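You operate a simulated robot arm through the tools that you are given. There is no shell and no other tool. Be economical: measure what you need, move in short steps, check, and stop when the job is done.

The job below is to be done with a simulated two-armed robot. You get a single attempt, and the scene is never put back.

## Task
Wipe up the spill on the bare side of the yellow-marked table with the blue cloth and put it back.

The check looks at the end state, three seconds after you hand in, the way a careful person would. Anything else that was tipped, shoved, dropped, spilled or broken makes it a failure. Flat cloth is picked up by pressing the open fingertips on it (5 to 10 N) and closing them slowly along it; thin cloth reads only 2 to 8 mm in the jaws.

## Robot
Two 7-joint arms with two-finger grippers on one trunk, on a base that drives. Base frame: it is fixed to the floor where the robot stands at the start and does not move with it; the origin is under the middle of the robot, x ahead of it, y to its left, z up; the surface under the hand at the start is at about z = 765. Readings come in mm, degrees, newtons and seconds.
The left shoulder is at the start at [51, 175, 1177], the right one opposite. With the tool pointing down near the work surface each hand reaches from about 100 to 840 mm from the robot's upright axis, wherever it stands, measured 20 degrees to its own side. Payload 2.94 kg a hand.
The tool frame of a hand sits at the grasp point between the pads (the TCP): z along the fingers, y along the line on which they close. The tips reach 30 mm beyond it. Largest opening 138 mm; the body of the gripper starts 109 mm behind the TCP.
Orientation is that of the tool frame in the base frame, as a unit quaternion [w, x, y, z]. With the fingers straight down and closing along the base's y, the tool's x points along the base's -x, its y along +y and its z along -z.

## Interface
- The arms move only by the tool servo_tool. It takes "left_rows", "right_rows" or both (then of equal length, played together; a hand with none holds still); each is a list of rows, each an object of numbers (a shift or turn left out is 0, a gripper value left out holds the last): "x", "y", "z": the shift along the base's x, y, z in mm; "wx", "wy", "wz": the turn, a rotation vector about the base's x, y, z in degrees; "jaw": the finger opening in mm, from 0 to 138. In form: [{"x": .., "y": .., "z": .., "wx": .., "wy": .., "wz": .., "jaw": ..}, ...]. A call has 1 to 10 rows; each row is the pose to reach, as a shift and turn from the pose commanded when the call began. Each row takes 0.2 s and may step no farther than 50 mm and 8.6 degrees from the row before; otherwise, or with a gripper value out of range, the whole call is refused. Where a pose cannot be reached the arm comes as near as it can. A force on the tool above 40 N (or 10 N above the force at the start of the call, whichever is more), or a blocked arm, ends the call early, and 0.2 s more pass. The fingers move at their own pace and stop on an object; they squeeze with about 33 N. The grip force told is the motor's: it shows also when the fingers shut on nothing. Time passes only in rows, and 0.2 s behind the last, so rows that repeat a pose let the fingers close. It gives the time, the measured TCP pose, the force on the tool (base axes), the opening and the grip force at its end, in the units of the frame above (readings bear some noise), with the torque about the TCP (base axes, N m) and any sound that the robot's microphone picked up.
- Cameras (640 x 400 px; columns grow to the right, rows downward): "scene" is now at [112.7, 29.6, 1644.5]; the picture's right is [0.41, -0.91, 0.00], its down [-0.75, -0.34, -0.57] and it looks along [0.52, 0.23, -0.82] (base axes); focal length 248 px, centre (320, 200). "left" rides on the left gripper at [71, -19, -146] in its tool frame; the picture's right is [0.26, 0.97, 0.00], its down [-0.85, 0.23, -0.48] and it looks along [-0.46, 0.12, 0.88] (tool axes); focal length 280 px, centre (320, 200). "right" rides on the right gripper at [71, 19, -146] in its tool frame; the picture's right is [-0.26, 0.96, 0.00], its down [-0.85, -0.23, -0.48] and it looks along [-0.46, -0.13, 0.88] (tool axes); focal length 280 px, centre (320, 200). There is no depth. A picture from a camera that has moved, and an enlarged one, comes with that camera's place and axes in the base frame and with its lens.
- camera(camera): a new picture of that camera. The clock stands still meanwhile.
- lift_body(by): slides the trunk up (or, below 0, down) by that many mm; the arms and the scene camera ride with it, the base frame stays. It gives what a move gives, with no picture.
- roll_base(legs): drives the robot by 1 to 6 legs, each [ahead, turn to the left] in mm and degrees, along the robot's own axes; the way and the turn of a leg run together, so that a leg with both is an arc; at most 1500 mm and 180 degrees a leg. The arms and the cameras ride along, it lands a little off, and it stops where it bumps. It gives what a move gives.
- turn_head(pan, tilt): turns the head with the scene camera to pan (to the left, within 120 degrees either way) and tilt (down, from -29 to 69), counted from straight ahead of the robot. It gives what a move gives.
- inspect(camera, box): a new picture of the part [left, top, right, bottom] of that camera's present view, enlarged. The clock stands still meanwhile.
- hand_in(): hands the job in; it is judged then, once.

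Go step by step. Nothing tells you exact positions but the pictures and the camera data: compare them with the known pose of the tool, close in by small moves and look again before you grip or let go. The budget is 120 turns and 92 pictures, counting those below and the enlarged ones. Unless the task says otherwise, let go and move clear before handing in, and close with one line.

The tools are called after "Call:" as a command line: name --argument value ..., lists and objects as JSON in quotes. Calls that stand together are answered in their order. servo_tool: Moves the arms, as the interface text tells. Its arguments: {"type":"object","properties":{"left_rows":{"type":"array","items":{"type":"object","properties":{"x":{"type":"number"},"y":{"type":"number"},"z":{"type":"number"},"wx":{"type":"number"},"wy":{"type":"number"},"wz":{"type":"number"},"jaw":{"type":"number"}}}},"right_rows":{"type":"array","items":{"type":"object","properties":{"x":{"type":"number"},"y":{"type":"number"},"z":{"type":"number"},"wx":{"type":"number"},"wy":{"type":"number"},"wz":{"type":"number"},"jaw":{"type":"number"}}}}},"required":[]} The other tools are called the same way: lift_body (by) slides the trunk up or down; roll_base (legs) drives the base; turn_head (pan, tilt) turns the head that bears the scene camera; camera (camera) takes a picture; inspect (camera, box) takes an enlarged picture of a part of a camera's view; hand_in () hands the job in.

At the start:

```text
time_s: 0.0
left_tool_pos: [556.1, 445.2, 1002.1]
left_tool_rot: [0.0, 0.0, 1.0, 0.0]
left_ft_force: [1.1, 0.4, -0.1]
left_wrist_torque: [-0.01, -0.02, -0.01]
left_opening: 138.0
left_gripper_force: 0.0
right_tool_pos: [352.6, 0.9, 1017.2]
right_tool_rot: [0.0, 0.001, 1.0, 0.0]
right_ft_force: [0.4, -0.5, -0.2]
right_wrist_torque: [-0.02, 0.0, -0.01]
right_opening: 138.3
right_gripper_force: 0.1
trunk travel left (down, up): [-350.0, 384.0]
robot x, y, heading: [-2.5, -4.6, 0.2]
head pan, tilt: [24.1, 55.4]
```

scene: 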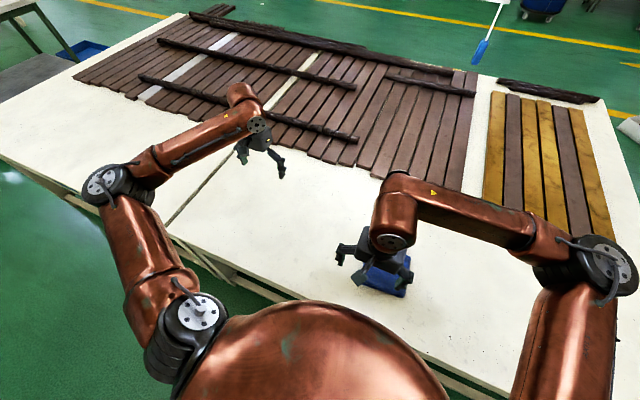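
right: 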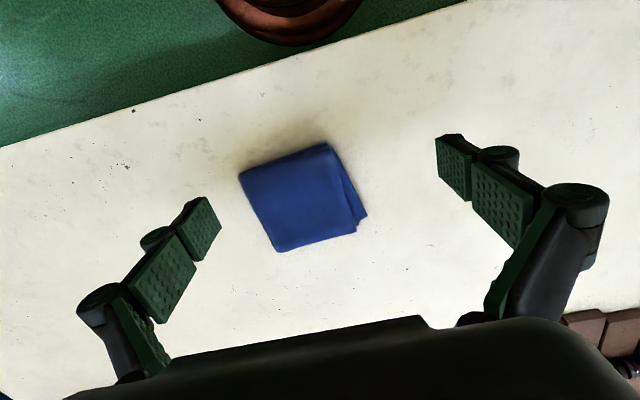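
left: 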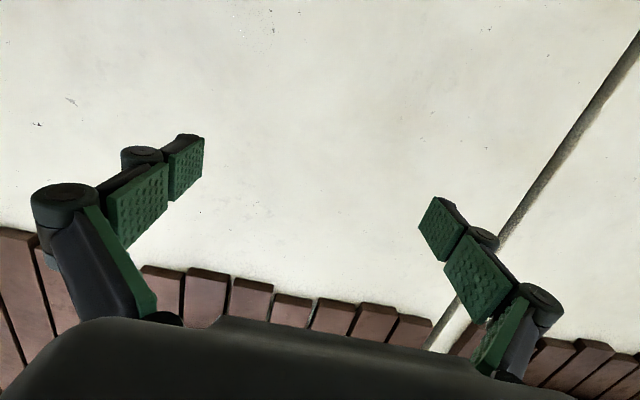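

I see the folded blue cloth under the right hand on a white table; planks lie on the far part. I don't see the spill or a yellow marking yet, so I look around.

Call:
turn_head --pan 75 --tilt 30

Call:
camera --camera "scene"

Call:
turn_head --pan -50 --tilt 35

Call:
camera --camera "scene"

Call:
turn_head --pan 0 --tilt 20

Call:
camera --camera "scene"

```text
time_s: 1.2
left_tool_pos: [558.0, 445.2, 1001.5]
left_tool_rot: [0.0, 0.0, 1.0, 0.0]
left_ft_force: [-0.5, -0.2, 0.0]
left_wrist_torque: [-0.02, -0.04, -0.03]
left_opening: 138.1
left_gripper_force: 0.0
right_tool_pos: [352.9, -0.8, 1018.1]
right_tool_rot: [0.0, 0.0, 1.0, 0.0]
right_ft_force: [0.2, 0.4, 0.2]
right_wrist_torque: [0.0, -0.01, -0.01]
right_opening: 138.2
right_gripper_force: 0.0
trunk travel left (down, up): [-350.0, 384.0]
robot x, y, heading: [-1.6, 0.1, -0.2]
head pan, tilt: [75.0, 30.0]
```

```text
88 pictures are left
camera scene: at [70.8, 87.6, 1680.9], right [0.97, -0.26, 0.0], down [-0.13, -0.48, -0.87], along [0.22, 0.84, -0.5], focal length 248 px, centre (320, 200)
```

scene: 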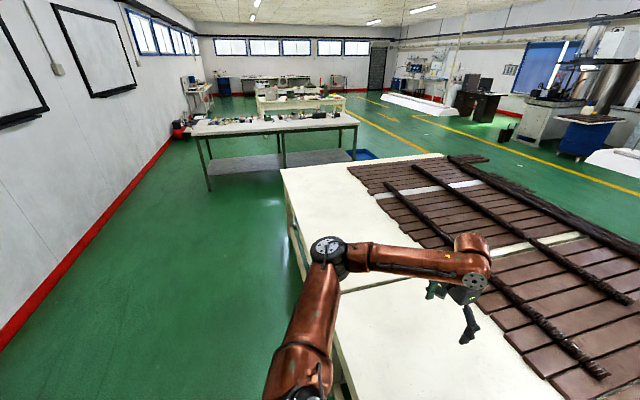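

```text
time_s: 3.2
left_tool_pos: [557.7, 444.4, 1001.4]
left_tool_rot: [0.0, 0.0, 1.0, 0.0]
left_ft_force: [-0.4, 0.2, -0.5]
left_wrist_torque: [0.01, 0.0, -0.01]
left_opening: 137.9
left_gripper_force: 0.1
right_tool_pos: [352.8, 0.3, 1016.5]
right_tool_rot: [0.0, 0.0, 1.0, -0.001]
right_ft_force: [0.0, -0.2, 0.0]
right_wrist_torque: [0.0, 0.0, 0.01]
right_opening: 138.1
right_gripper_force: 0.1
trunk travel left (down, up): [-350.0, 384.0]
robot x, y, heading: [-2.0, -0.1, 0.0]
head pan, tilt: [-50.0, 35.0]
```

```text
87 pictures are left
camera scene: at [103.9, -67.2, 1673.2], right [-0.77, -0.64, 0.0], down [-0.37, 0.44, -0.82], along [0.53, -0.63, -0.57], focal length 248 px, centre (320, 200)
```

scene: 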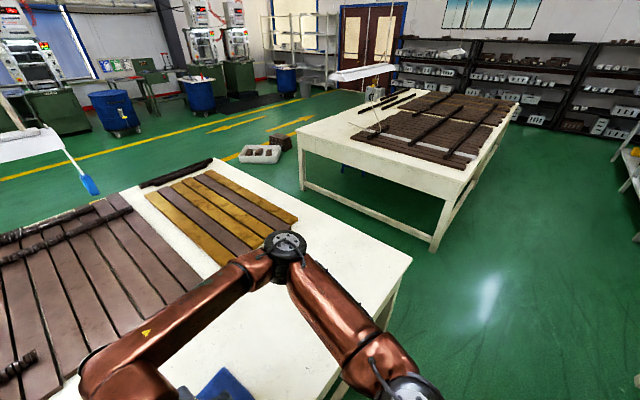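

```text
time_s: 4.4
left_tool_pos: [556.6, 443.9, 1002.1]
left_tool_rot: [0.0, 0.001, 1.0, 0.0]
left_ft_force: [0.1, 0.1, -0.1]
left_wrist_torque: [0.01, 0.02, 0.03]
left_opening: 138.1
left_gripper_force: 0.0
right_tool_pos: [354.5, 0.2, 1016.0]
right_tool_rot: [0.0, 0.001, 1.0, 0.0]
right_ft_force: [0.4, 0.7, 0.8]
right_wrist_torque: [0.01, 0.01, 0.03]
right_opening: 137.9
right_gripper_force: 0.1
trunk travel left (down, up): [-350.0, 384.0]
robot x, y, heading: [1.7, -2.4, -0.0]
head pan, tilt: [0.0, 20.0]
```

```text
86 pictures are left
camera scene: at [140.4, 0.1, 1697.0], right [0.0, -1.0, 0.0], down [-0.34, 0.0, -0.94], along [0.94, 0.0, -0.34], focal length 248 px, centre (320, 200)
```

scene: 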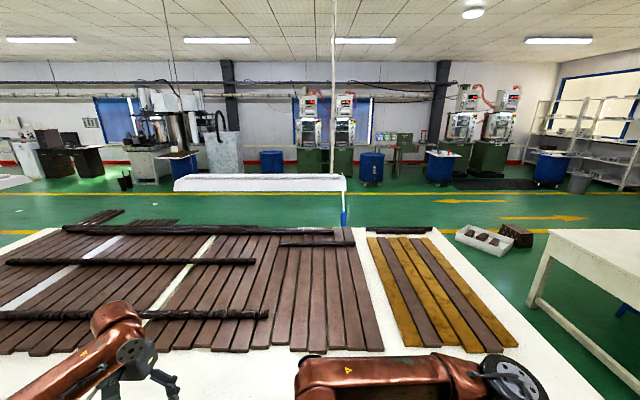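

The table in front has yellow planks; the table at the right hasn't. I look closely at the bare near strip for the spill, and behind too.

Call:
turn_head --pan 60 --tilt 55

Call:
camera --camera "scene"

Call:
turn_head --pan -50 --tilt 60

Call:
camera --camera "scene"

Call:
turn_head --pan -115 --tilt 30

Call:
camera --camera "scene"

Call:
turn_head --pan -75 --tilt 20

Call:
inspect --camera "scene" --box '[0, 50, 400, 300]'

```text
time_s: 5.7
left_tool_pos: [558.1, 444.1, 1002.7]
left_tool_rot: [0.0, 0.001, 1.0, 0.0]
left_ft_force: [-0.3, -0.5, 0.1]
left_wrist_torque: [-0.02, 0.04, -0.01]
left_opening: 137.8
left_gripper_force: 0.1
right_tool_pos: [353.5, 1.4, 1017.9]
right_tool_rot: [0.0, 0.0, 1.0, 0.0]
right_ft_force: [-0.1, 0.3, 0.2]
right_wrist_torque: [0.0, 0.0, 0.01]
right_opening: 137.8
right_gripper_force: 0.1
trunk travel left (down, up): [-350.0, 384.0]
robot x, y, heading: [2.1, 0.9, 0.1]
head pan, tilt: [60.0, 55.0]
```

```text
85 pictures are left
camera scene: at [83.4, 62.7, 1645.0], right [0.87, -0.5, 0.0], down [-0.41, -0.71, -0.57], along [0.29, 0.5, -0.82], focal length 248 px, centre (320, 200)
```

scene: 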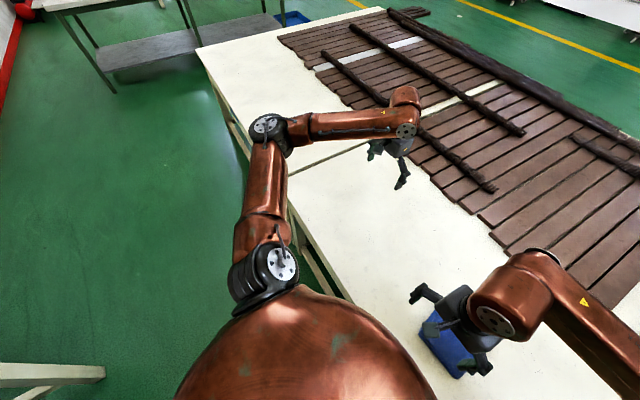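

```text
time_s: 7.6
left_tool_pos: [556.7, 445.0, 1001.4]
left_tool_rot: [0.0, 0.001, 1.0, 0.0]
left_ft_force: [-0.4, 0.2, -0.1]
left_wrist_torque: [-0.04, -0.02, -0.01]
left_opening: 137.8
left_gripper_force: 0.1
right_tool_pos: [353.5, 0.1, 1017.2]
right_tool_rot: [0.0, -0.001, 1.0, 0.0]
right_ft_force: [-0.4, -0.5, -0.1]
right_wrist_torque: [-0.01, -0.02, -0.01]
right_opening: 138.1
right_gripper_force: 0.0
trunk travel left (down, up): [-350.0, 384.0]
robot x, y, heading: [1.2, 0.9, -0.0]
head pan, tilt: [-50.0, 60.0]
```

```text
84 pictures are left
camera scene: at [90.2, -50.8, 1638.9], right [-0.77, -0.64, 0.0], down [-0.56, 0.66, -0.5], along [0.32, -0.38, -0.87], focal length 248 px, centre (320, 200)
```

scene: 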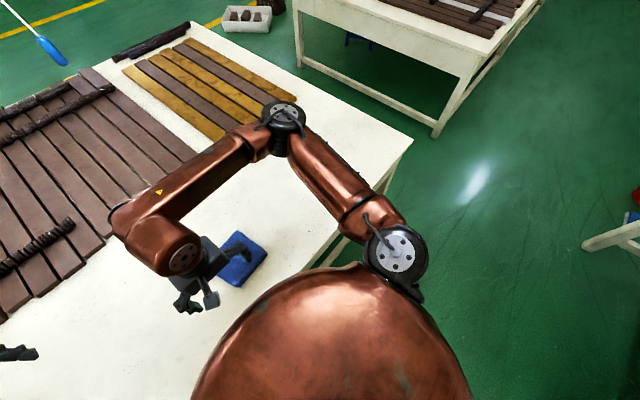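

```text
time_s: 9.0
left_tool_pos: [557.7, 443.8, 1002.1]
left_tool_rot: [0.001, 0.001, 1.0, 0.0]
left_ft_force: [-0.5, -0.1, 0.6]
left_wrist_torque: [0.01, 0.01, 0.01]
left_opening: 138.4
left_gripper_force: 0.0
right_tool_pos: [352.6, 0.4, 1017.6]
right_tool_rot: [0.0, 0.0, 1.0, 0.0]
right_ft_force: [0.2, -0.6, 0.2]
right_wrist_torque: [0.0, -0.02, 0.04]
right_opening: 138.1
right_gripper_force: 0.1
trunk travel left (down, up): [-350.0, 384.0]
robot x, y, heading: [-3.7, -2.1, -0.1]
head pan, tilt: [-115.0, 30.0]
```

```text
83 pictures are left
camera scene: at [9.1, -81.8, 1681.0], right [-0.91, 0.42, 0.0], down [0.21, 0.45, -0.87], along [-0.37, -0.79, -0.5], focal length 248 px, centre (320, 200)
```

scene: 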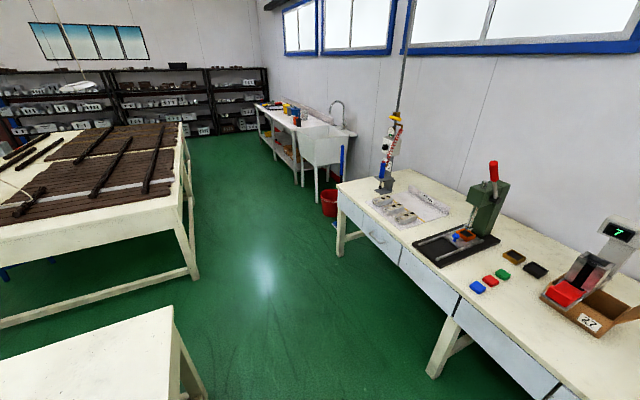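

```text
time_s: 10.0
left_tool_pos: [559.2, 444.0, 1002.2]
left_tool_rot: [0.0, 0.001, 1.0, 0.0]
left_ft_force: [-0.4, 0.9, -0.3]
left_wrist_torque: [0.0, 0.02, 0.05]
left_opening: 137.9
left_gripper_force: 0.1
right_tool_pos: [353.6, 0.3, 1017.5]
right_tool_rot: [0.001, 0.0, 1.0, 0.0]
right_ft_force: [-0.7, -0.4, 0.8]
right_wrist_torque: [0.02, -0.01, 0.0]
right_opening: 138.2
right_gripper_force: 0.1
trunk travel left (down, up): [-350.0, 384.0]
robot x, y, heading: [-3.4, -1.1, 0.1]
head pan, tilt: [-75.0, 20.0]
```

```text
1.60 times, centred on (200, 175) of scene
camera zoom: at [71.3, -89.8, 1697.1], right [-0.97, -0.26, 0.0], down [-0.09, 0.33, -0.94], along [0.24, -0.91, -0.34], focal length 397 px, centre (512, 240)
```

zoom: 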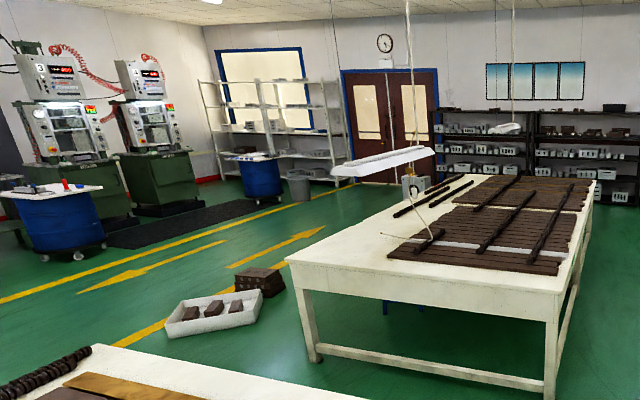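

No clear spill yet. I enlarge the bare strip of the table with the yellow boards from a few angles.

Call:
turn_head --pan -35 --tilt 55

Call:
inspect --camera "scene" --box '[60, 40, 460, 290]'

Call:
turn_head --pan 40 --tilt 50

Call:
inspect --camera "scene" --box '[100, 30, 500, 280]'

Call:
inspect --camera "left" --box '[0, 0, 640, 400]'

Call:
turn_head --pan 115 --tilt 30

Call:
camera --camera "scene"

```text
time_s: 11.1
left_tool_pos: [557.0, 444.1, 1002.4]
left_tool_rot: [0.0, 0.001, 1.0, 0.0]
left_ft_force: [0.0, -0.8, 0.2]
left_wrist_torque: [0.01, -0.02, 0.02]
left_opening: 138.0
left_gripper_force: 0.0
right_tool_pos: [353.8, 1.6, 1017.6]
right_tool_rot: [0.0, -0.001, 1.0, 0.0]
right_ft_force: [-0.4, 0.8, -0.7]
right_wrist_torque: [0.02, 0.0, 0.0]
right_opening: 137.8
right_gripper_force: 0.0
trunk travel left (down, up): [-350.0, 384.0]
robot x, y, heading: [-0.3, -0.4, -0.1]
head pan, tilt: [-35.0, 55.0]
```

```text
1.60 times, centred on (260, 165) of scene
camera zoom: at [106.3, -41.3, 1645.0], right [-0.57, -0.82, 0.0], down [-0.67, 0.47, -0.57], along [0.47, -0.33, -0.82], focal length 397 px, centre (416, 256)
```

zoom: 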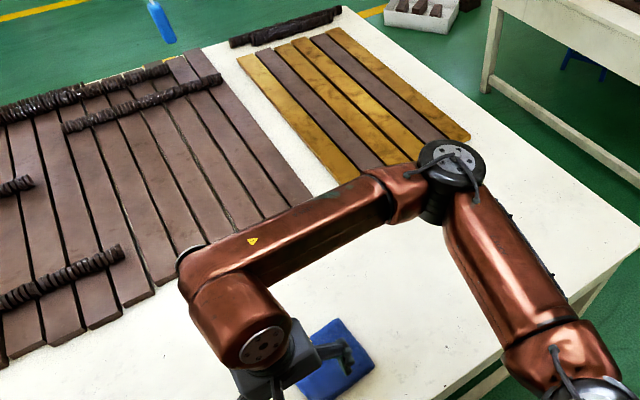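

```text
time_s: 12.6
left_tool_pos: [556.7, 444.8, 1002.1]
left_tool_rot: [0.0, 0.001, 1.0, 0.0]
left_ft_force: [0.4, -0.1, 0.4]
left_wrist_torque: [-0.01, 0.0, 0.04]
left_opening: 137.9
left_gripper_force: 0.0
right_tool_pos: [354.2, 0.3, 1016.5]
right_tool_rot: [-0.001, 0.0, 1.0, 0.0]
right_ft_force: [0.3, -0.5, 0.8]
right_wrist_torque: [-0.01, 0.01, 0.05]
right_opening: 138.2
right_gripper_force: 0.1
trunk travel left (down, up): [-350.0, 384.0]
robot x, y, heading: [3.0, -1.1, -0.0]
head pan, tilt: [40.0, 50.0]
```

```text
1.60 times, centred on (300, 155) of scene
camera zoom: at [106.3, 49.7, 1651.4], right [0.64, -0.77, 0.0], down [-0.59, -0.49, -0.64], along [0.49, 0.41, -0.77], focal length 397 px, centre (352, 272)
```

zoom: 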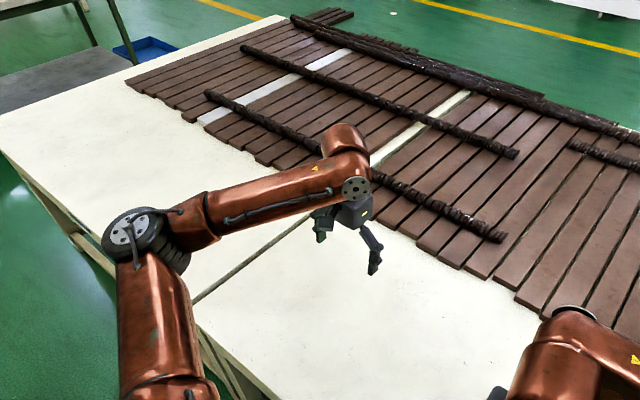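

```text
1.00 times, centred on (320, 200) of left (not enlarged: the box is as wide or as high as the picture)
camera zoom: at [484.6, 426.1, 1149.4], right [-0.26, 0.97, 0.0], down [0.85, 0.23, 0.48], along [0.46, 0.12, -0.88], focal length 280 px, centre (320, 200)
```

zoom: 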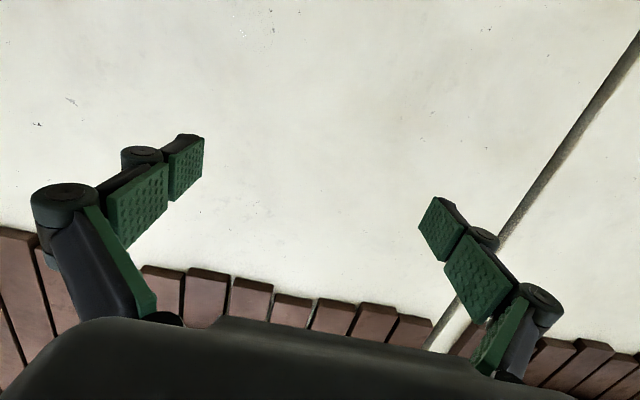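

```text
time_s: 14.0
left_tool_pos: [557.8, 443.8, 1001.6]
left_tool_rot: [0.001, 0.001, 1.0, 0.0]
left_ft_force: [-0.4, -1.2, 0.4]
left_wrist_torque: [-0.01, 0.01, 0.0]
left_opening: 138.0
left_gripper_force: 0.1
right_tool_pos: [354.1, 1.4, 1017.9]
right_tool_rot: [0.0, 0.0, 1.0, 0.0]
right_ft_force: [0.4, 0.6, -0.3]
right_wrist_torque: [-0.01, 0.04, 0.01]
right_opening: 138.1
right_gripper_force: 0.0
trunk travel left (down, up): [-350.0, 384.0]
robot x, y, heading: [-0.5, 0.3, -0.1]
head pan, tilt: [115.0, 30.0]
```

```text
78 pictures are left
camera scene: at [9.2, 82.2, 1681.0], right [0.91, 0.42, 0.0], down [0.21, -0.45, -0.87], along [-0.37, 0.78, -0.5], focal length 248 px, centre (320, 200)
```

scene: 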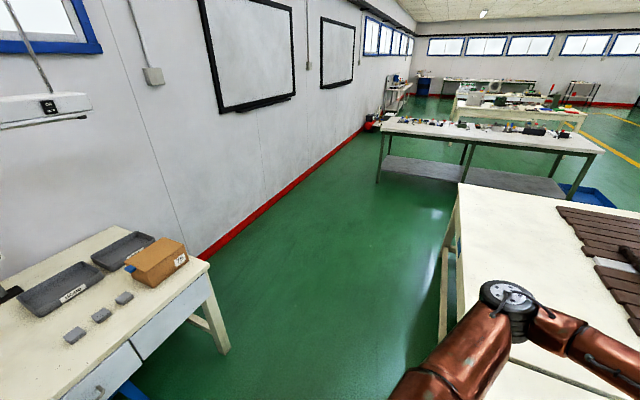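

The spill is still unseen; I enlarge the other tables and the parts hidden by the arms.

Call:
inspect --camera "scene" --box '[360, 60, 640, 235]'

Call:
turn_head --pan -60 --tilt 25

Call:
inspect --camera "scene" --box '[180, 110, 420, 260]'

Call:
servo_tool --right_rows '[{"z": 40}, {"z": 80}, {"z": 120}, {"z": 140, "y": -40}, {"z": 140, "y": -80}, {"z": 140, "y": -120}, {"z": 140, "y": -160}, {"z": 140, "y": -200}, {"z": 140, "y": -200}]' --left_rows '[{"z": 40}, {"z": 80}, {"z": 120}, {"z": 140, "y": 40}, {"z": 140, "y": 80}, {"z": 140, "y": 120}, {"z": 140, "y": 160}, {"z": 140, "y": 200}, {"z": 140, "y": 200}]'

Call:
turn_head --pan 0 --tilt 60

Call:
camera --camera "scene"

Call:
camera --camera "left"

Call:
camera --camera "right"

```text
2.29 times, centred on (500, 148) of scene
camera zoom: at [9.2, 82.2, 1681.0], right [0.91, 0.42, 0.0], down [0.21, -0.45, -0.87], along [-0.37, 0.78, -0.5], focal length 568 px, centre (-91, 320)
```

zoom: 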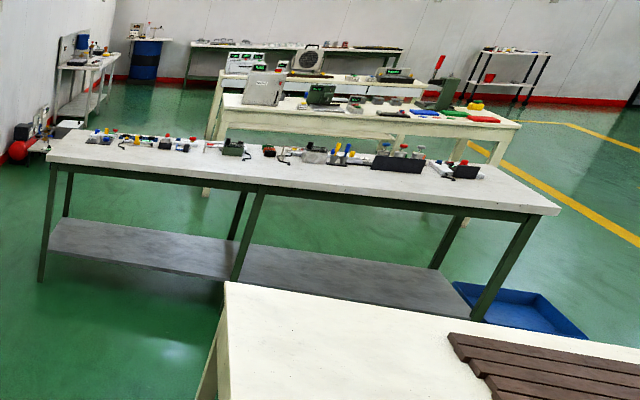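

```text
time_s: 16.7
left_tool_pos: [557.2, 443.7, 1001.5]
left_tool_rot: [0.0, 0.0, 1.0, 0.0]
left_ft_force: [0.3, -0.3, 0.4]
left_wrist_torque: [-0.02, 0.01, 0.02]
left_opening: 138.1
left_gripper_force: 0.1
right_tool_pos: [353.0, -0.3, 1016.4]
right_tool_rot: [-0.001, -0.001, 1.0, 0.0]
right_ft_force: [0.5, -0.3, -0.1]
right_wrist_torque: [-0.02, -0.03, 0.02]
right_opening: 137.9
right_gripper_force: 0.1
trunk travel left (down, up): [-350.0, 384.0]
robot x, y, heading: [0.8, -1.3, 0.3]
head pan, tilt: [-60.0, 25.0]
```

```text
2.67 times, centred on (300, 185) of scene
camera zoom: at [93.4, -79.6, 1689.0], right [-0.87, -0.5, 0.0], down [-0.21, 0.37, -0.91], along [0.45, -0.78, -0.42], focal length 662 px, centre (373, 240)
```

zoom: 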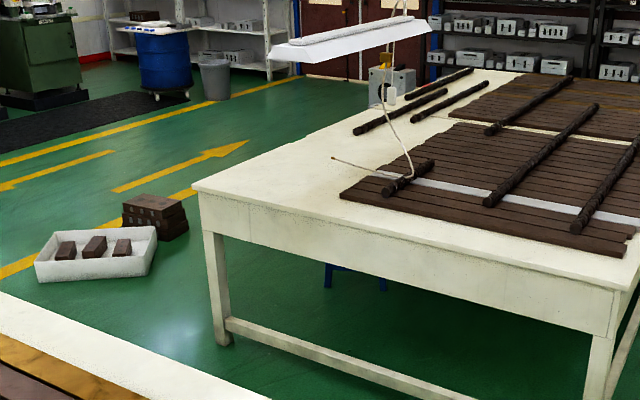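

```text
time_s: 18.7
left_tool_pos: [557.0, 640.4, 1139.5]
left_tool_rot: [0.0, 0.001, 1.0, 0.0]
left_ft_force: [1.2, 0.2, -0.4]
left_wrist_torque: [-0.02, 0.02, 0.0]
left_opening: 138.0
left_gripper_force: 0.0
right_tool_pos: [354.6, -199.6, 1159.5]
right_tool_rot: [0.0, 0.0, 1.0, -0.001]
right_ft_force: [-0.1, 1.2, 0.4]
right_wrist_torque: [-0.02, 0.04, -0.02]
right_opening: 138.2
right_gripper_force: 0.0
trunk travel left (down, up): [-350.0, 384.0]
robot x, y, heading: [1.1, 1.0, 0.3]
head pan, tilt: [-60.0, 25.0]
```

```text
time_s: 20.0
left_tool_pos: [556.9, 638.7, 1140.3]
left_tool_rot: [0.0, 0.001, 1.0, 0.0]
left_ft_force: [0.5, 0.6, -0.7]
left_wrist_torque: [0.02, 0.0, -0.03]
left_opening: 138.0
left_gripper_force: 0.1
right_tool_pos: [351.4, -200.9, 1159.6]
right_tool_rot: [0.0, 0.0, 1.0, -0.001]
right_ft_force: [-0.1, 0.4, -0.8]
right_wrist_torque: [0.01, 0.03, 0.0]
right_opening: 138.1
right_gripper_force: 0.0
trunk travel left (down, up): [-350.0, 384.0]
robot x, y, heading: [-0.1, 0.1, 0.0]
head pan, tilt: [0.0, 60.0]
```

```text
75 pictures are left
camera scene: at [114.0, 0.0, 1638.9], right [0.0, -1.0, 0.0], down [-0.87, 0.0, -0.5], along [0.5, 0.0, -0.87], focal length 248 px, centre (320, 200)
```

scene: 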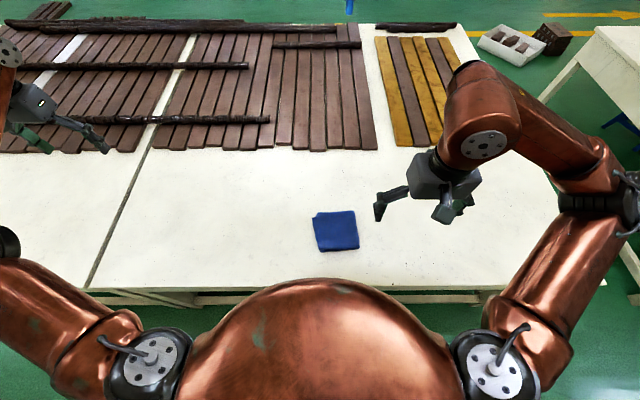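

```text
74 pictures are left
camera left: at [483.6, 620.7, 1288.2], right [-0.26, 0.97, 0.0], down [0.85, 0.23, 0.48], along [0.46, 0.12, -0.88], focal length 280 px, centre (320, 200)
```

left: 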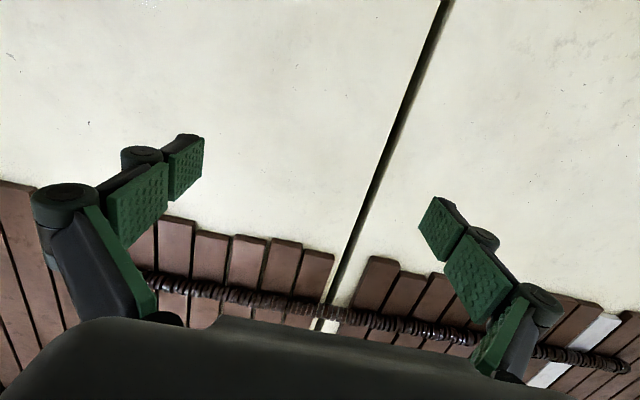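

```text
73 pictures are left
camera right: at [281.9, -179.9, 1304.2], right [0.26, 0.96, 0.0], down [0.85, -0.23, 0.48], along [0.46, -0.13, -0.88], focal length 280 px, centre (320, 200)
```

right: 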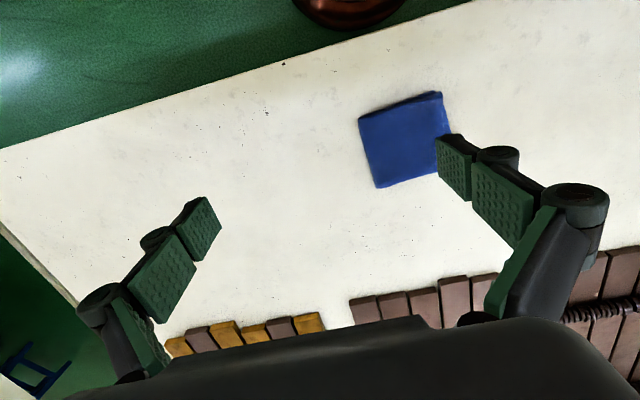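

The near strip of this table is clean apart from the cloth. I check the benches behind me, which were only seen coarsely.

Call:
turn_head --pan 120 --tilt 35

Call:
inspect --camera "scene" --box '[0, 150, 320, 350]'

Call:
turn_head --pan -120 --tilt 35

Call:
camera --camera "scene"

Call:
turn_head --pan 45 --tilt 40

Call:
inspect --camera "scene" --box '[0, 50, 480, 350]'

```text
time_s: 22.0
left_tool_pos: [557.1, 638.2, 1141.2]
left_tool_rot: [0.001, 0.0, 1.0, 0.0]
left_ft_force: [0.3, 0.3, 0.9]
left_wrist_torque: [0.03, -0.02, 0.0]
left_opening: 138.3
left_gripper_force: 0.1
right_tool_pos: [352.9, -200.7, 1159.3]
right_tool_rot: [0.0, 0.0, 1.0, 0.001]
right_ft_force: [-0.1, 0.0, 0.1]
right_wrist_torque: [-0.01, 0.01, -0.02]
right_opening: 138.1
right_gripper_force: 0.1
trunk travel left (down, up): [-350.0, 384.0]
robot x, y, heading: [1.2, -3.5, -0.1]
head pan, tilt: [120.0, 35.0]
```

```text
2.00 times, centred on (160, 250) of scene
camera zoom: at [3.3, 76.3, 1673.2], right [0.87, 0.5, 0.0], down [0.29, -0.5, -0.82], along [-0.41, 0.71, -0.57], focal length 496 px, centre (640, 100)
```

zoom: 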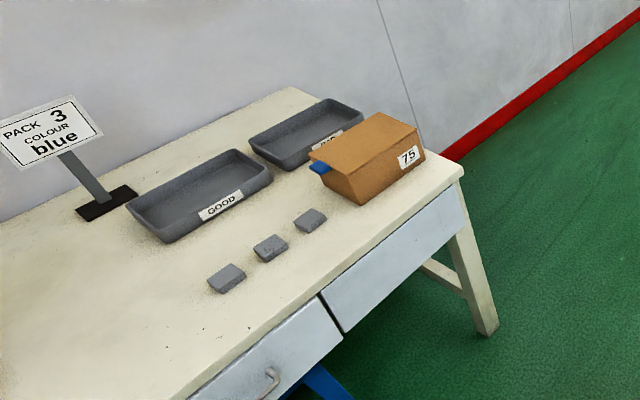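

```text
time_s: 25.4
left_tool_pos: [555.5, 638.0, 1140.9]
left_tool_rot: [0.0, 0.001, 1.0, 0.0]
left_ft_force: [-0.8, -0.3, 0.0]
left_wrist_torque: [-0.03, 0.01, 0.04]
left_opening: 137.6
left_gripper_force: 0.0
right_tool_pos: [352.3, -200.5, 1158.7]
right_tool_rot: [0.0, 0.0, 1.0, 0.0]
right_ft_force: [-0.5, -0.3, 0.0]
right_wrist_torque: [-0.02, 0.0, 0.01]
right_opening: 138.1
right_gripper_force: 0.1
trunk travel left (down, up): [-350.0, 384.0]
robot x, y, heading: [1.3, -0.6, 0.0]
head pan, tilt: [-120.0, 35.0]
```

```text
71 pictures are left
camera scene: at [3.2, -76.3, 1673.2], right [-0.87, 0.5, 0.0], down [0.29, 0.5, -0.82], along [-0.41, -0.71, -0.57], focal length 248 px, centre (320, 200)
```

scene: 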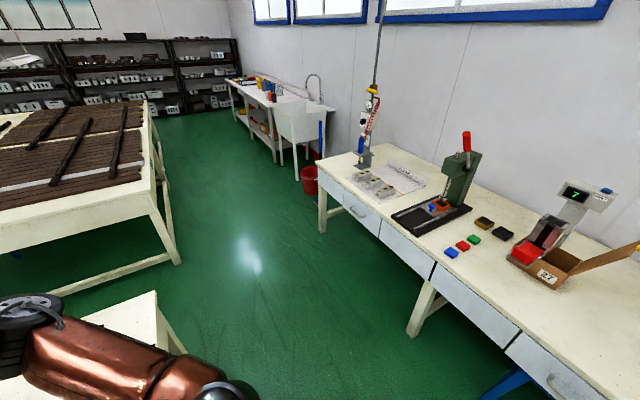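

```text
time_s: 27.9
left_tool_pos: [555.1, 638.9, 1141.0]
left_tool_rot: [0.0, 0.001, 1.0, 0.0]
left_ft_force: [-0.2, -0.3, 0.4]
left_wrist_torque: [0.0, 0.0, -0.01]
left_opening: 137.9
left_gripper_force: 0.0
right_tool_pos: [352.5, -199.8, 1158.9]
right_tool_rot: [0.0, 0.0, 1.0, 0.0]
right_ft_force: [1.0, 0.6, 0.1]
right_wrist_torque: [0.0, -0.02, 0.02]
right_opening: 138.0
right_gripper_force: 0.1
trunk travel left (down, up): [-350.0, 384.0]
robot x, y, heading: [-0.1, -2.6, 0.0]
head pan, tilt: [45.0, 40.0]
```

```text
1.33 times, centred on (240, 200) of scene
camera zoom: at [107.4, 60.1, 1665.6], right [0.71, -0.71, 0.0], down [-0.46, -0.45, -0.77], along [0.54, 0.54, -0.64], focal length 331 px, centre (427, 200)
```

zoom: 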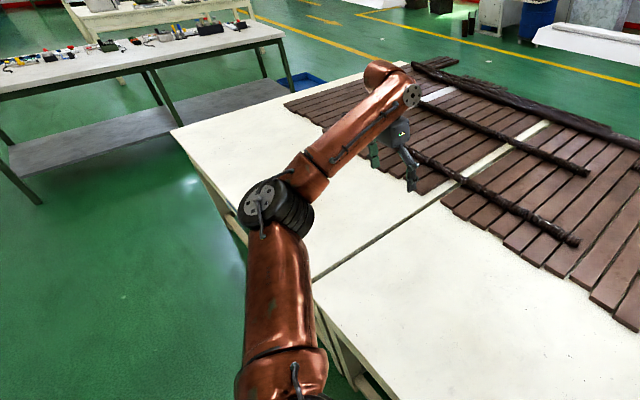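

I scan the near strip of the table under higher magnification for a faint or clear spill.

Call:
turn_head --pan 0 --tilt 60

Call:
inspect --camera "scene" --box '[80, 130, 330, 290]'

Call:
inspect --camera "scene" --box '[320, 130, 570, 290]'

Call:
inspect --camera "right" --box '[0, 60, 400, 310]'

Call:
inspect --camera "left" --box '[360, 0, 640, 175]'

```text
time_s: 29.0
left_tool_pos: [556.0, 637.2, 1140.5]
left_tool_rot: [-0.001, 0.001, 1.0, 0.0]
left_ft_force: [0.1, -0.8, 0.0]
left_wrist_torque: [-0.01, 0.03, 0.0]
left_opening: 137.8
left_gripper_force: 0.0
right_tool_pos: [352.9, -200.2, 1158.5]
right_tool_rot: [-0.001, 0.0, 1.0, 0.001]
right_ft_force: [0.6, 0.4, -0.6]
right_wrist_torque: [0.02, 0.02, 0.02]
right_opening: 137.8
right_gripper_force: 0.0
trunk travel left (down, up): [-350.0, 384.0]
robot x, y, heading: [-1.1, -2.6, -0.2]
head pan, tilt: [0.0, 60.0]
```

```text
2.50 times, centred on (205, 210) of scene
camera zoom: at [113.9, 0.1, 1638.9], right [0.0, -1.0, 0.0], down [-0.87, 0.0, -0.5], along [0.5, 0.0, -0.87], focal length 621 px, centre (608, 175)
```

zoom: 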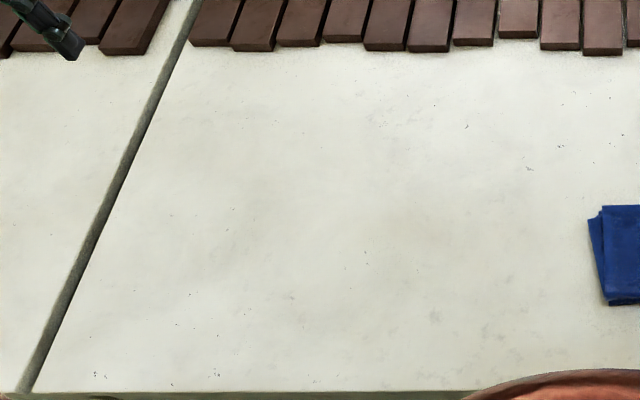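

```text
2.50 times, centred on (445, 210) of scene
camera zoom: at [113.9, 0.1, 1638.9], right [0.0, -1.0, 0.0], down [-0.87, 0.0, -0.5], along [0.5, 0.0, -0.87], focal length 621 px, centre (8, 175)
```

zoom: 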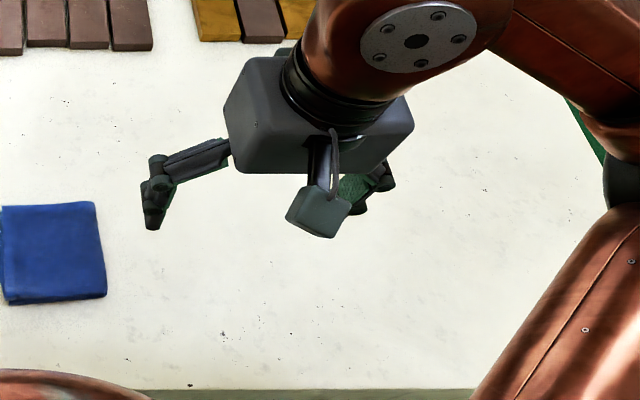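

```text
1.60 times, centred on (200, 185) of right
camera zoom: at [281.9, -179.9, 1304.2], right [0.26, 0.96, 0.0], down [0.85, -0.23, 0.48], along [0.46, -0.13, -0.88], focal length 449 px, centre (512, 224)
```

zoom: 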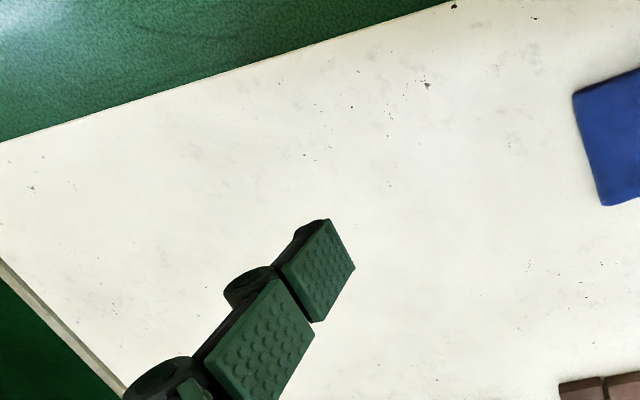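

```text
2.29 times, centred on (500, 88) of left
camera zoom: at [483.6, 620.7, 1288.2], right [-0.26, 0.97, 0.0], down [0.85, 0.23, 0.48], along [0.46, 0.12, -0.88], focal length 641 px, centre (-91, 457)
```

zoom: 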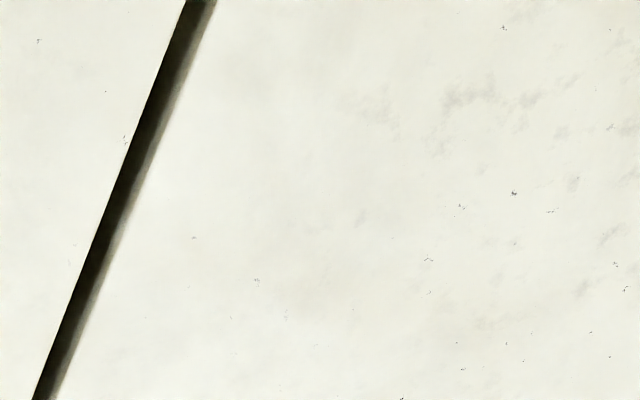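

There is no spill on this strip as far as I can see. I turn the robot a bit to see the rest of the room behind me.

Call:
roll_base --legs '[[-150, 0], [0, -60]]'

Call:
turn_head --pan -110 --tilt 30

Call:
camera --camera "scene"

Call:
turn_head --pan 0 --tilt 30

Call:
camera --camera "scene"

Call:
turn_head --pan 50 --tilt 35

Call:
camera --camera "scene"

```text
time_s: 33.0
left_tool_pos: [681.9, -167.1, 1142.2]
left_tool_rot: [0.0, 0.502, 0.865, 0.0]
left_ft_force: [1.0, -0.6, 0.6]
left_wrist_torque: [0.02, 0.0, -0.01]
left_opening: 138.0
left_gripper_force: 0.0
right_tool_pos: [-147.8, -405.4, 1159.4]
right_tool_rot: [0.0, 0.503, 0.864, -0.001]
right_ft_force: [0.0, 0.1, 0.1]
right_wrist_torque: [0.0, 0.03, -0.03]
right_opening: 137.9
right_gripper_force: 0.0
trunk travel left (down, up): [-350.0, 384.0]
robot x, y, heading: [-151.2, 0.2, -60.3]
head pan, tilt: [0.0, 60.0]
```

```text
time_s: 34.9
left_tool_pos: [682.3, -166.4, 1139.9]
left_tool_rot: [0.0, 0.502, 0.865, 0.0]
left_ft_force: [-0.6, -0.3, -0.5]
left_wrist_torque: [0.01, 0.03, -0.01]
left_opening: 137.9
left_gripper_force: 0.2
right_tool_pos: [-146.8, -406.1, 1160.0]
right_tool_rot: [0.0, 0.502, 0.865, -0.001]
right_ft_force: [-0.1, -0.1, 0.1]
right_wrist_torque: [0.01, 0.01, 0.0]
right_opening: 138.0
right_gripper_force: 0.0
trunk travel left (down, up): [-350.0, 384.0]
robot x, y, heading: [-148.0, -3.2, -60.4]
head pan, tilt: [-110.0, 30.0]
```

```text
65 pictures are left
camera scene: at [-213.9, -56.9, 1681.0], right [-0.17, 0.99, 0.0], down [0.49, 0.08, -0.87], along [-0.85, -0.15, -0.5], focal length 248 px, centre (320, 200)
```

scene: 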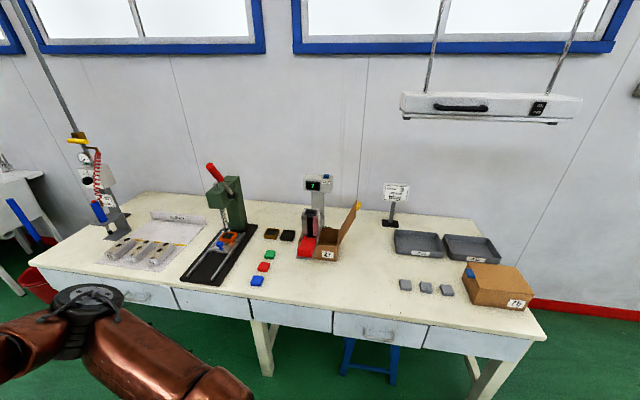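

```text
time_s: 36.8
left_tool_pos: [681.0, -166.8, 1140.9]
left_tool_rot: [0.0, 0.502, 0.865, 0.0]
left_ft_force: [0.5, -0.1, -0.5]
left_wrist_torque: [0.03, 0.01, 0.01]
left_opening: 137.9
left_gripper_force: 0.1
right_tool_pos: [-147.5, -406.1, 1158.7]
right_tool_rot: [0.0, 0.501, 0.865, 0.0]
right_ft_force: [0.7, 0.2, 0.2]
right_wrist_torque: [0.02, 0.0, 0.0]
right_opening: 138.1
right_gripper_force: 0.0
trunk travel left (down, up): [-350.0, 384.0]
robot x, y, heading: [-148.8, -4.2, -60.2]
head pan, tilt: [0.0, 30.0]
```

```text
64 pictures are left
camera scene: at [-80.0, -120.1, 1681.0], right [-0.87, -0.5, 0.0], down [-0.25, 0.43, -0.87], along [0.43, -0.75, -0.5], focal length 248 px, centre (320, 200)
```

scene: 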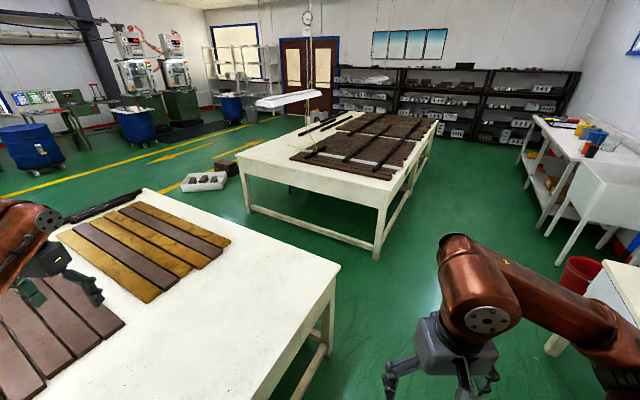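

```text
time_s: 38.0
left_tool_pos: [682.5, -166.5, 1141.2]
left_tool_rot: [0.0, 0.502, 0.865, 0.0]
left_ft_force: [-0.6, 0.0, -0.1]
left_wrist_torque: [-0.02, 0.01, 0.0]
left_opening: 138.0
left_gripper_force: 0.0
right_tool_pos: [-147.4, -405.8, 1159.7]
right_tool_rot: [0.0, 0.503, 0.864, -0.001]
right_ft_force: [-0.5, 0.3, -0.4]
right_wrist_torque: [0.0, 0.0, 0.02]
right_opening: 138.0
right_gripper_force: 0.0
trunk travel left (down, up): [-350.0, 384.0]
robot x, y, heading: [-148.5, 0.4, -60.1]
head pan, tilt: [50.0, 35.0]
```

```text
63 pictures are left
camera scene: at [-38.1, -57.3, 1673.2], right [-0.18, -0.98, 0.0], down [-0.56, 0.1, -0.82], along [0.81, -0.15, -0.57], focal length 248 px, centre (320, 200)
```

scene: 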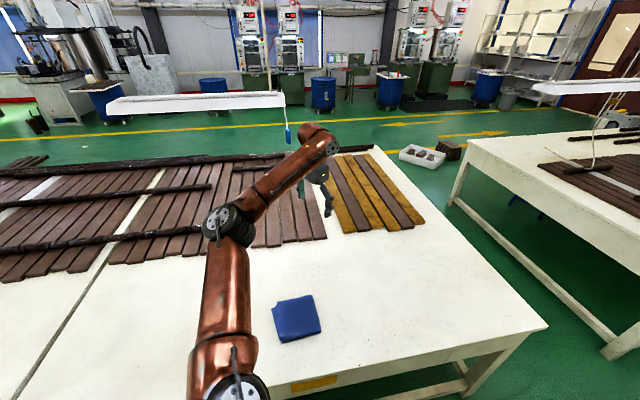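

There is a yellow plate on this table's front apron, so this is the table. Now I look closer at its surface from this new angle, with the glancing light.

Call:
inspect --camera "scene" --box '[230, 220, 550, 400]'

Call:
inspect --camera "scene" --box '[320, 130, 560, 280]'

Call:
turn_head --pan 85 --tilt 35

Call:
camera --camera "scene"

```text
2.00 times, centred on (390, 310) of scene
camera zoom: at [-38.1, -57.3, 1673.2], right [-0.18, -0.98, 0.0], down [-0.56, 0.1, -0.82], along [0.81, -0.15, -0.57], focal length 496 px, centre (180, -20)
```

zoom: 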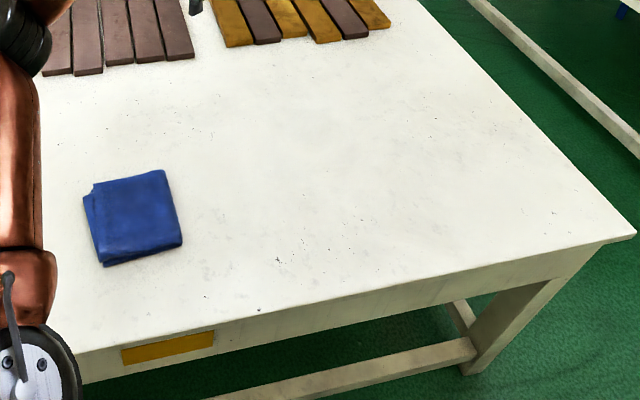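

```text
2.67 times, centred on (440, 205) of scene
camera zoom: at [-38.1, -57.3, 1673.2], right [-0.18, -0.98, 0.0], down [-0.56, 0.1, -0.82], along [0.81, -0.15, -0.57], focal length 662 px, centre (0, 187)
```

zoom: 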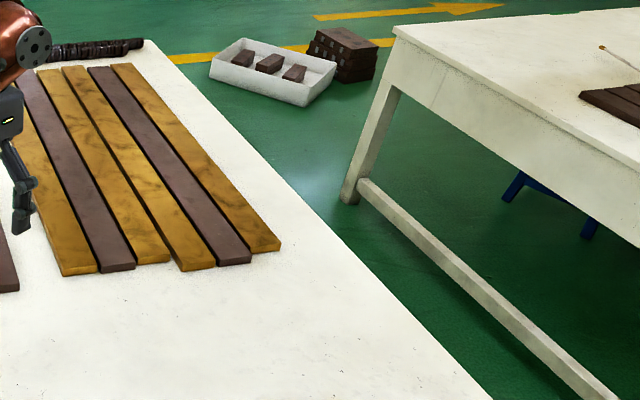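

```text
time_s: 39.0
left_tool_pos: [681.7, -167.5, 1141.2]
left_tool_rot: [0.0, 0.503, 0.864, 0.0]
left_ft_force: [-0.5, -0.3, 0.1]
left_wrist_torque: [0.06, 0.0, 0.0]
left_opening: 138.0
left_gripper_force: 0.0
right_tool_pos: [-147.0, -405.6, 1157.8]
right_tool_rot: [0.0, 0.502, 0.865, 0.0]
right_ft_force: [0.2, 0.3, -0.2]
right_wrist_torque: [-0.06, 0.0, 0.02]
right_opening: 138.1
right_gripper_force: 0.1
trunk travel left (down, up): [-350.0, 384.0]
robot x, y, heading: [-148.2, -2.0, -60.3]
head pan, tilt: [85.0, 35.0]
```

```text
60 pictures are left
camera scene: at [-44.7, -4.8, 1673.2], right [0.42, -0.91, 0.0], down [-0.52, -0.24, -0.82], along [0.74, 0.34, -0.57], focal length 248 px, centre (320, 200)
```

scene: 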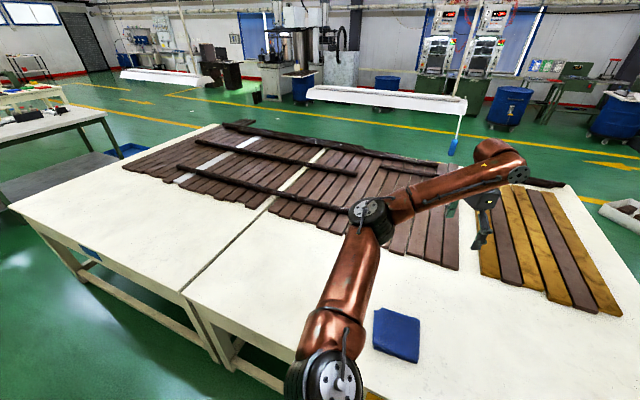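

The neighbour table has a blue plate, so this yellow-plated one is right; the spill must be faint and clear. I drive back and scan the bare strip with the hand cameras.

Call:
roll_base --legs '[[0, 60], [150, 0]]'

Call:
servo_tool --left_rows '[{"y": -50}, {"y": -100}, {"y": -150}, {"y": -200, "x": -30}, {"y": -250, "x": -60}, {"y": -290, "x": -90}, {"y": -300, "x": -120}, {"y": -300, "x": -140}, {"y": -300, "x": -140}]'

Call:
camera --camera "left"

Call:
inspect --camera "left" --box '[160, 0, 480, 200]'

Call:
turn_head --pan 0 --tilt 69

Call:
camera --camera "scene"

```text
time_s: 42.9
left_tool_pos: [580.6, 607.3, 1146.9]
left_tool_rot: [0.004, 0.023, 1.0, 0.0]
left_ft_force: [-1.4, 0.6, 1.4]
left_wrist_torque: [-0.08, -0.18, 0.0]
left_opening: 138.2
left_gripper_force: 0.0
right_tool_pos: [338.3, -224.3, 1162.4]
right_tool_rot: [0.005, 0.023, 1.0, -0.001]
right_ft_force: [-0.4, 0.4, 1.2]
right_wrist_torque: [-0.03, -0.13, -0.02]
right_opening: 138.0
right_gripper_force: 0.0
trunk travel left (down, up): [-350.0, 384.0]
robot x, y, heading: [2.3, -6.6, -2.5]
head pan, tilt: [85.0, 35.0]
```

```text
refused: row 4 steps farther than a row can; nothing moved
```

```text
59 pictures are left
camera left: at [506.1, 591.3, 1292.9], right [-0.22, 0.98, 0.0], down [0.85, 0.19, 0.48], along [0.47, 0.1, -0.88], focal length 280 px, centre (320, 200)
```

left: 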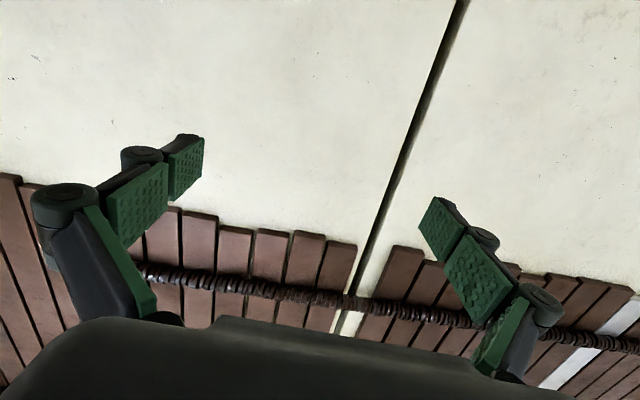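

```text
2.00 times, centred on (320, 100) of left
camera zoom: at [506.1, 591.3, 1292.9], right [-0.22, 0.98, 0.0], down [0.85, 0.19, 0.48], along [0.47, 0.1, -0.88], focal length 561 px, centre (320, 400)
```

zoom: 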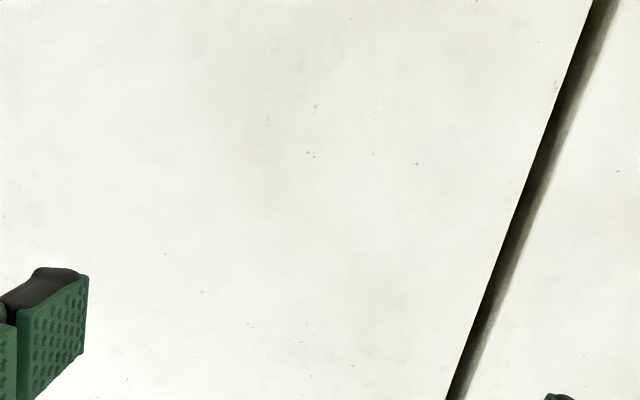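

```text
time_s: 44.5
left_tool_pos: [585.6, 607.1, 1143.0]
left_tool_rot: [0.001, 0.023, 1.0, -0.001]
left_ft_force: [1.0, 0.3, -0.2]
left_wrist_torque: [0.0, -0.02, -0.02]
left_opening: 137.9
left_gripper_force: 0.1
right_tool_pos: [344.1, -223.2, 1160.4]
right_tool_rot: [0.002, 0.024, 1.0, 0.0]
right_ft_force: [0.2, 0.3, 0.1]
right_wrist_torque: [-0.02, 0.03, 0.03]
right_opening: 138.1
right_gripper_force: 0.0
trunk travel left (down, up): [-350.0, 384.0]
robot x, y, heading: [3.6, -6.0, -2.8]
head pan, tilt: [0.0, 68.8]
```

```text
57 pictures are left
camera scene: at [105.9, -11.9, 1629.5], right [-0.05, -1.0, 0.0], down [-0.93, 0.04, -0.36], along [0.36, -0.02, -0.93], focal length 248 px, centre (320, 200)
```

scene: 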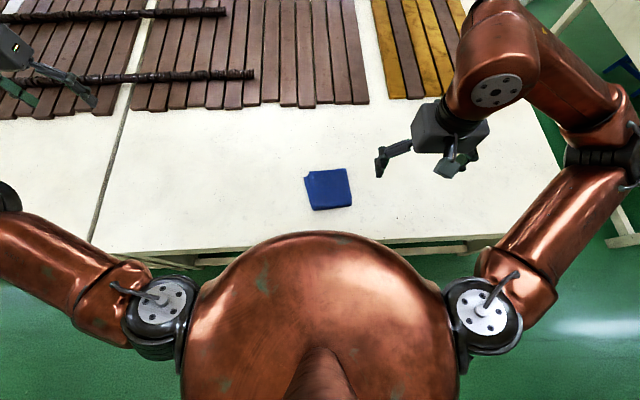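

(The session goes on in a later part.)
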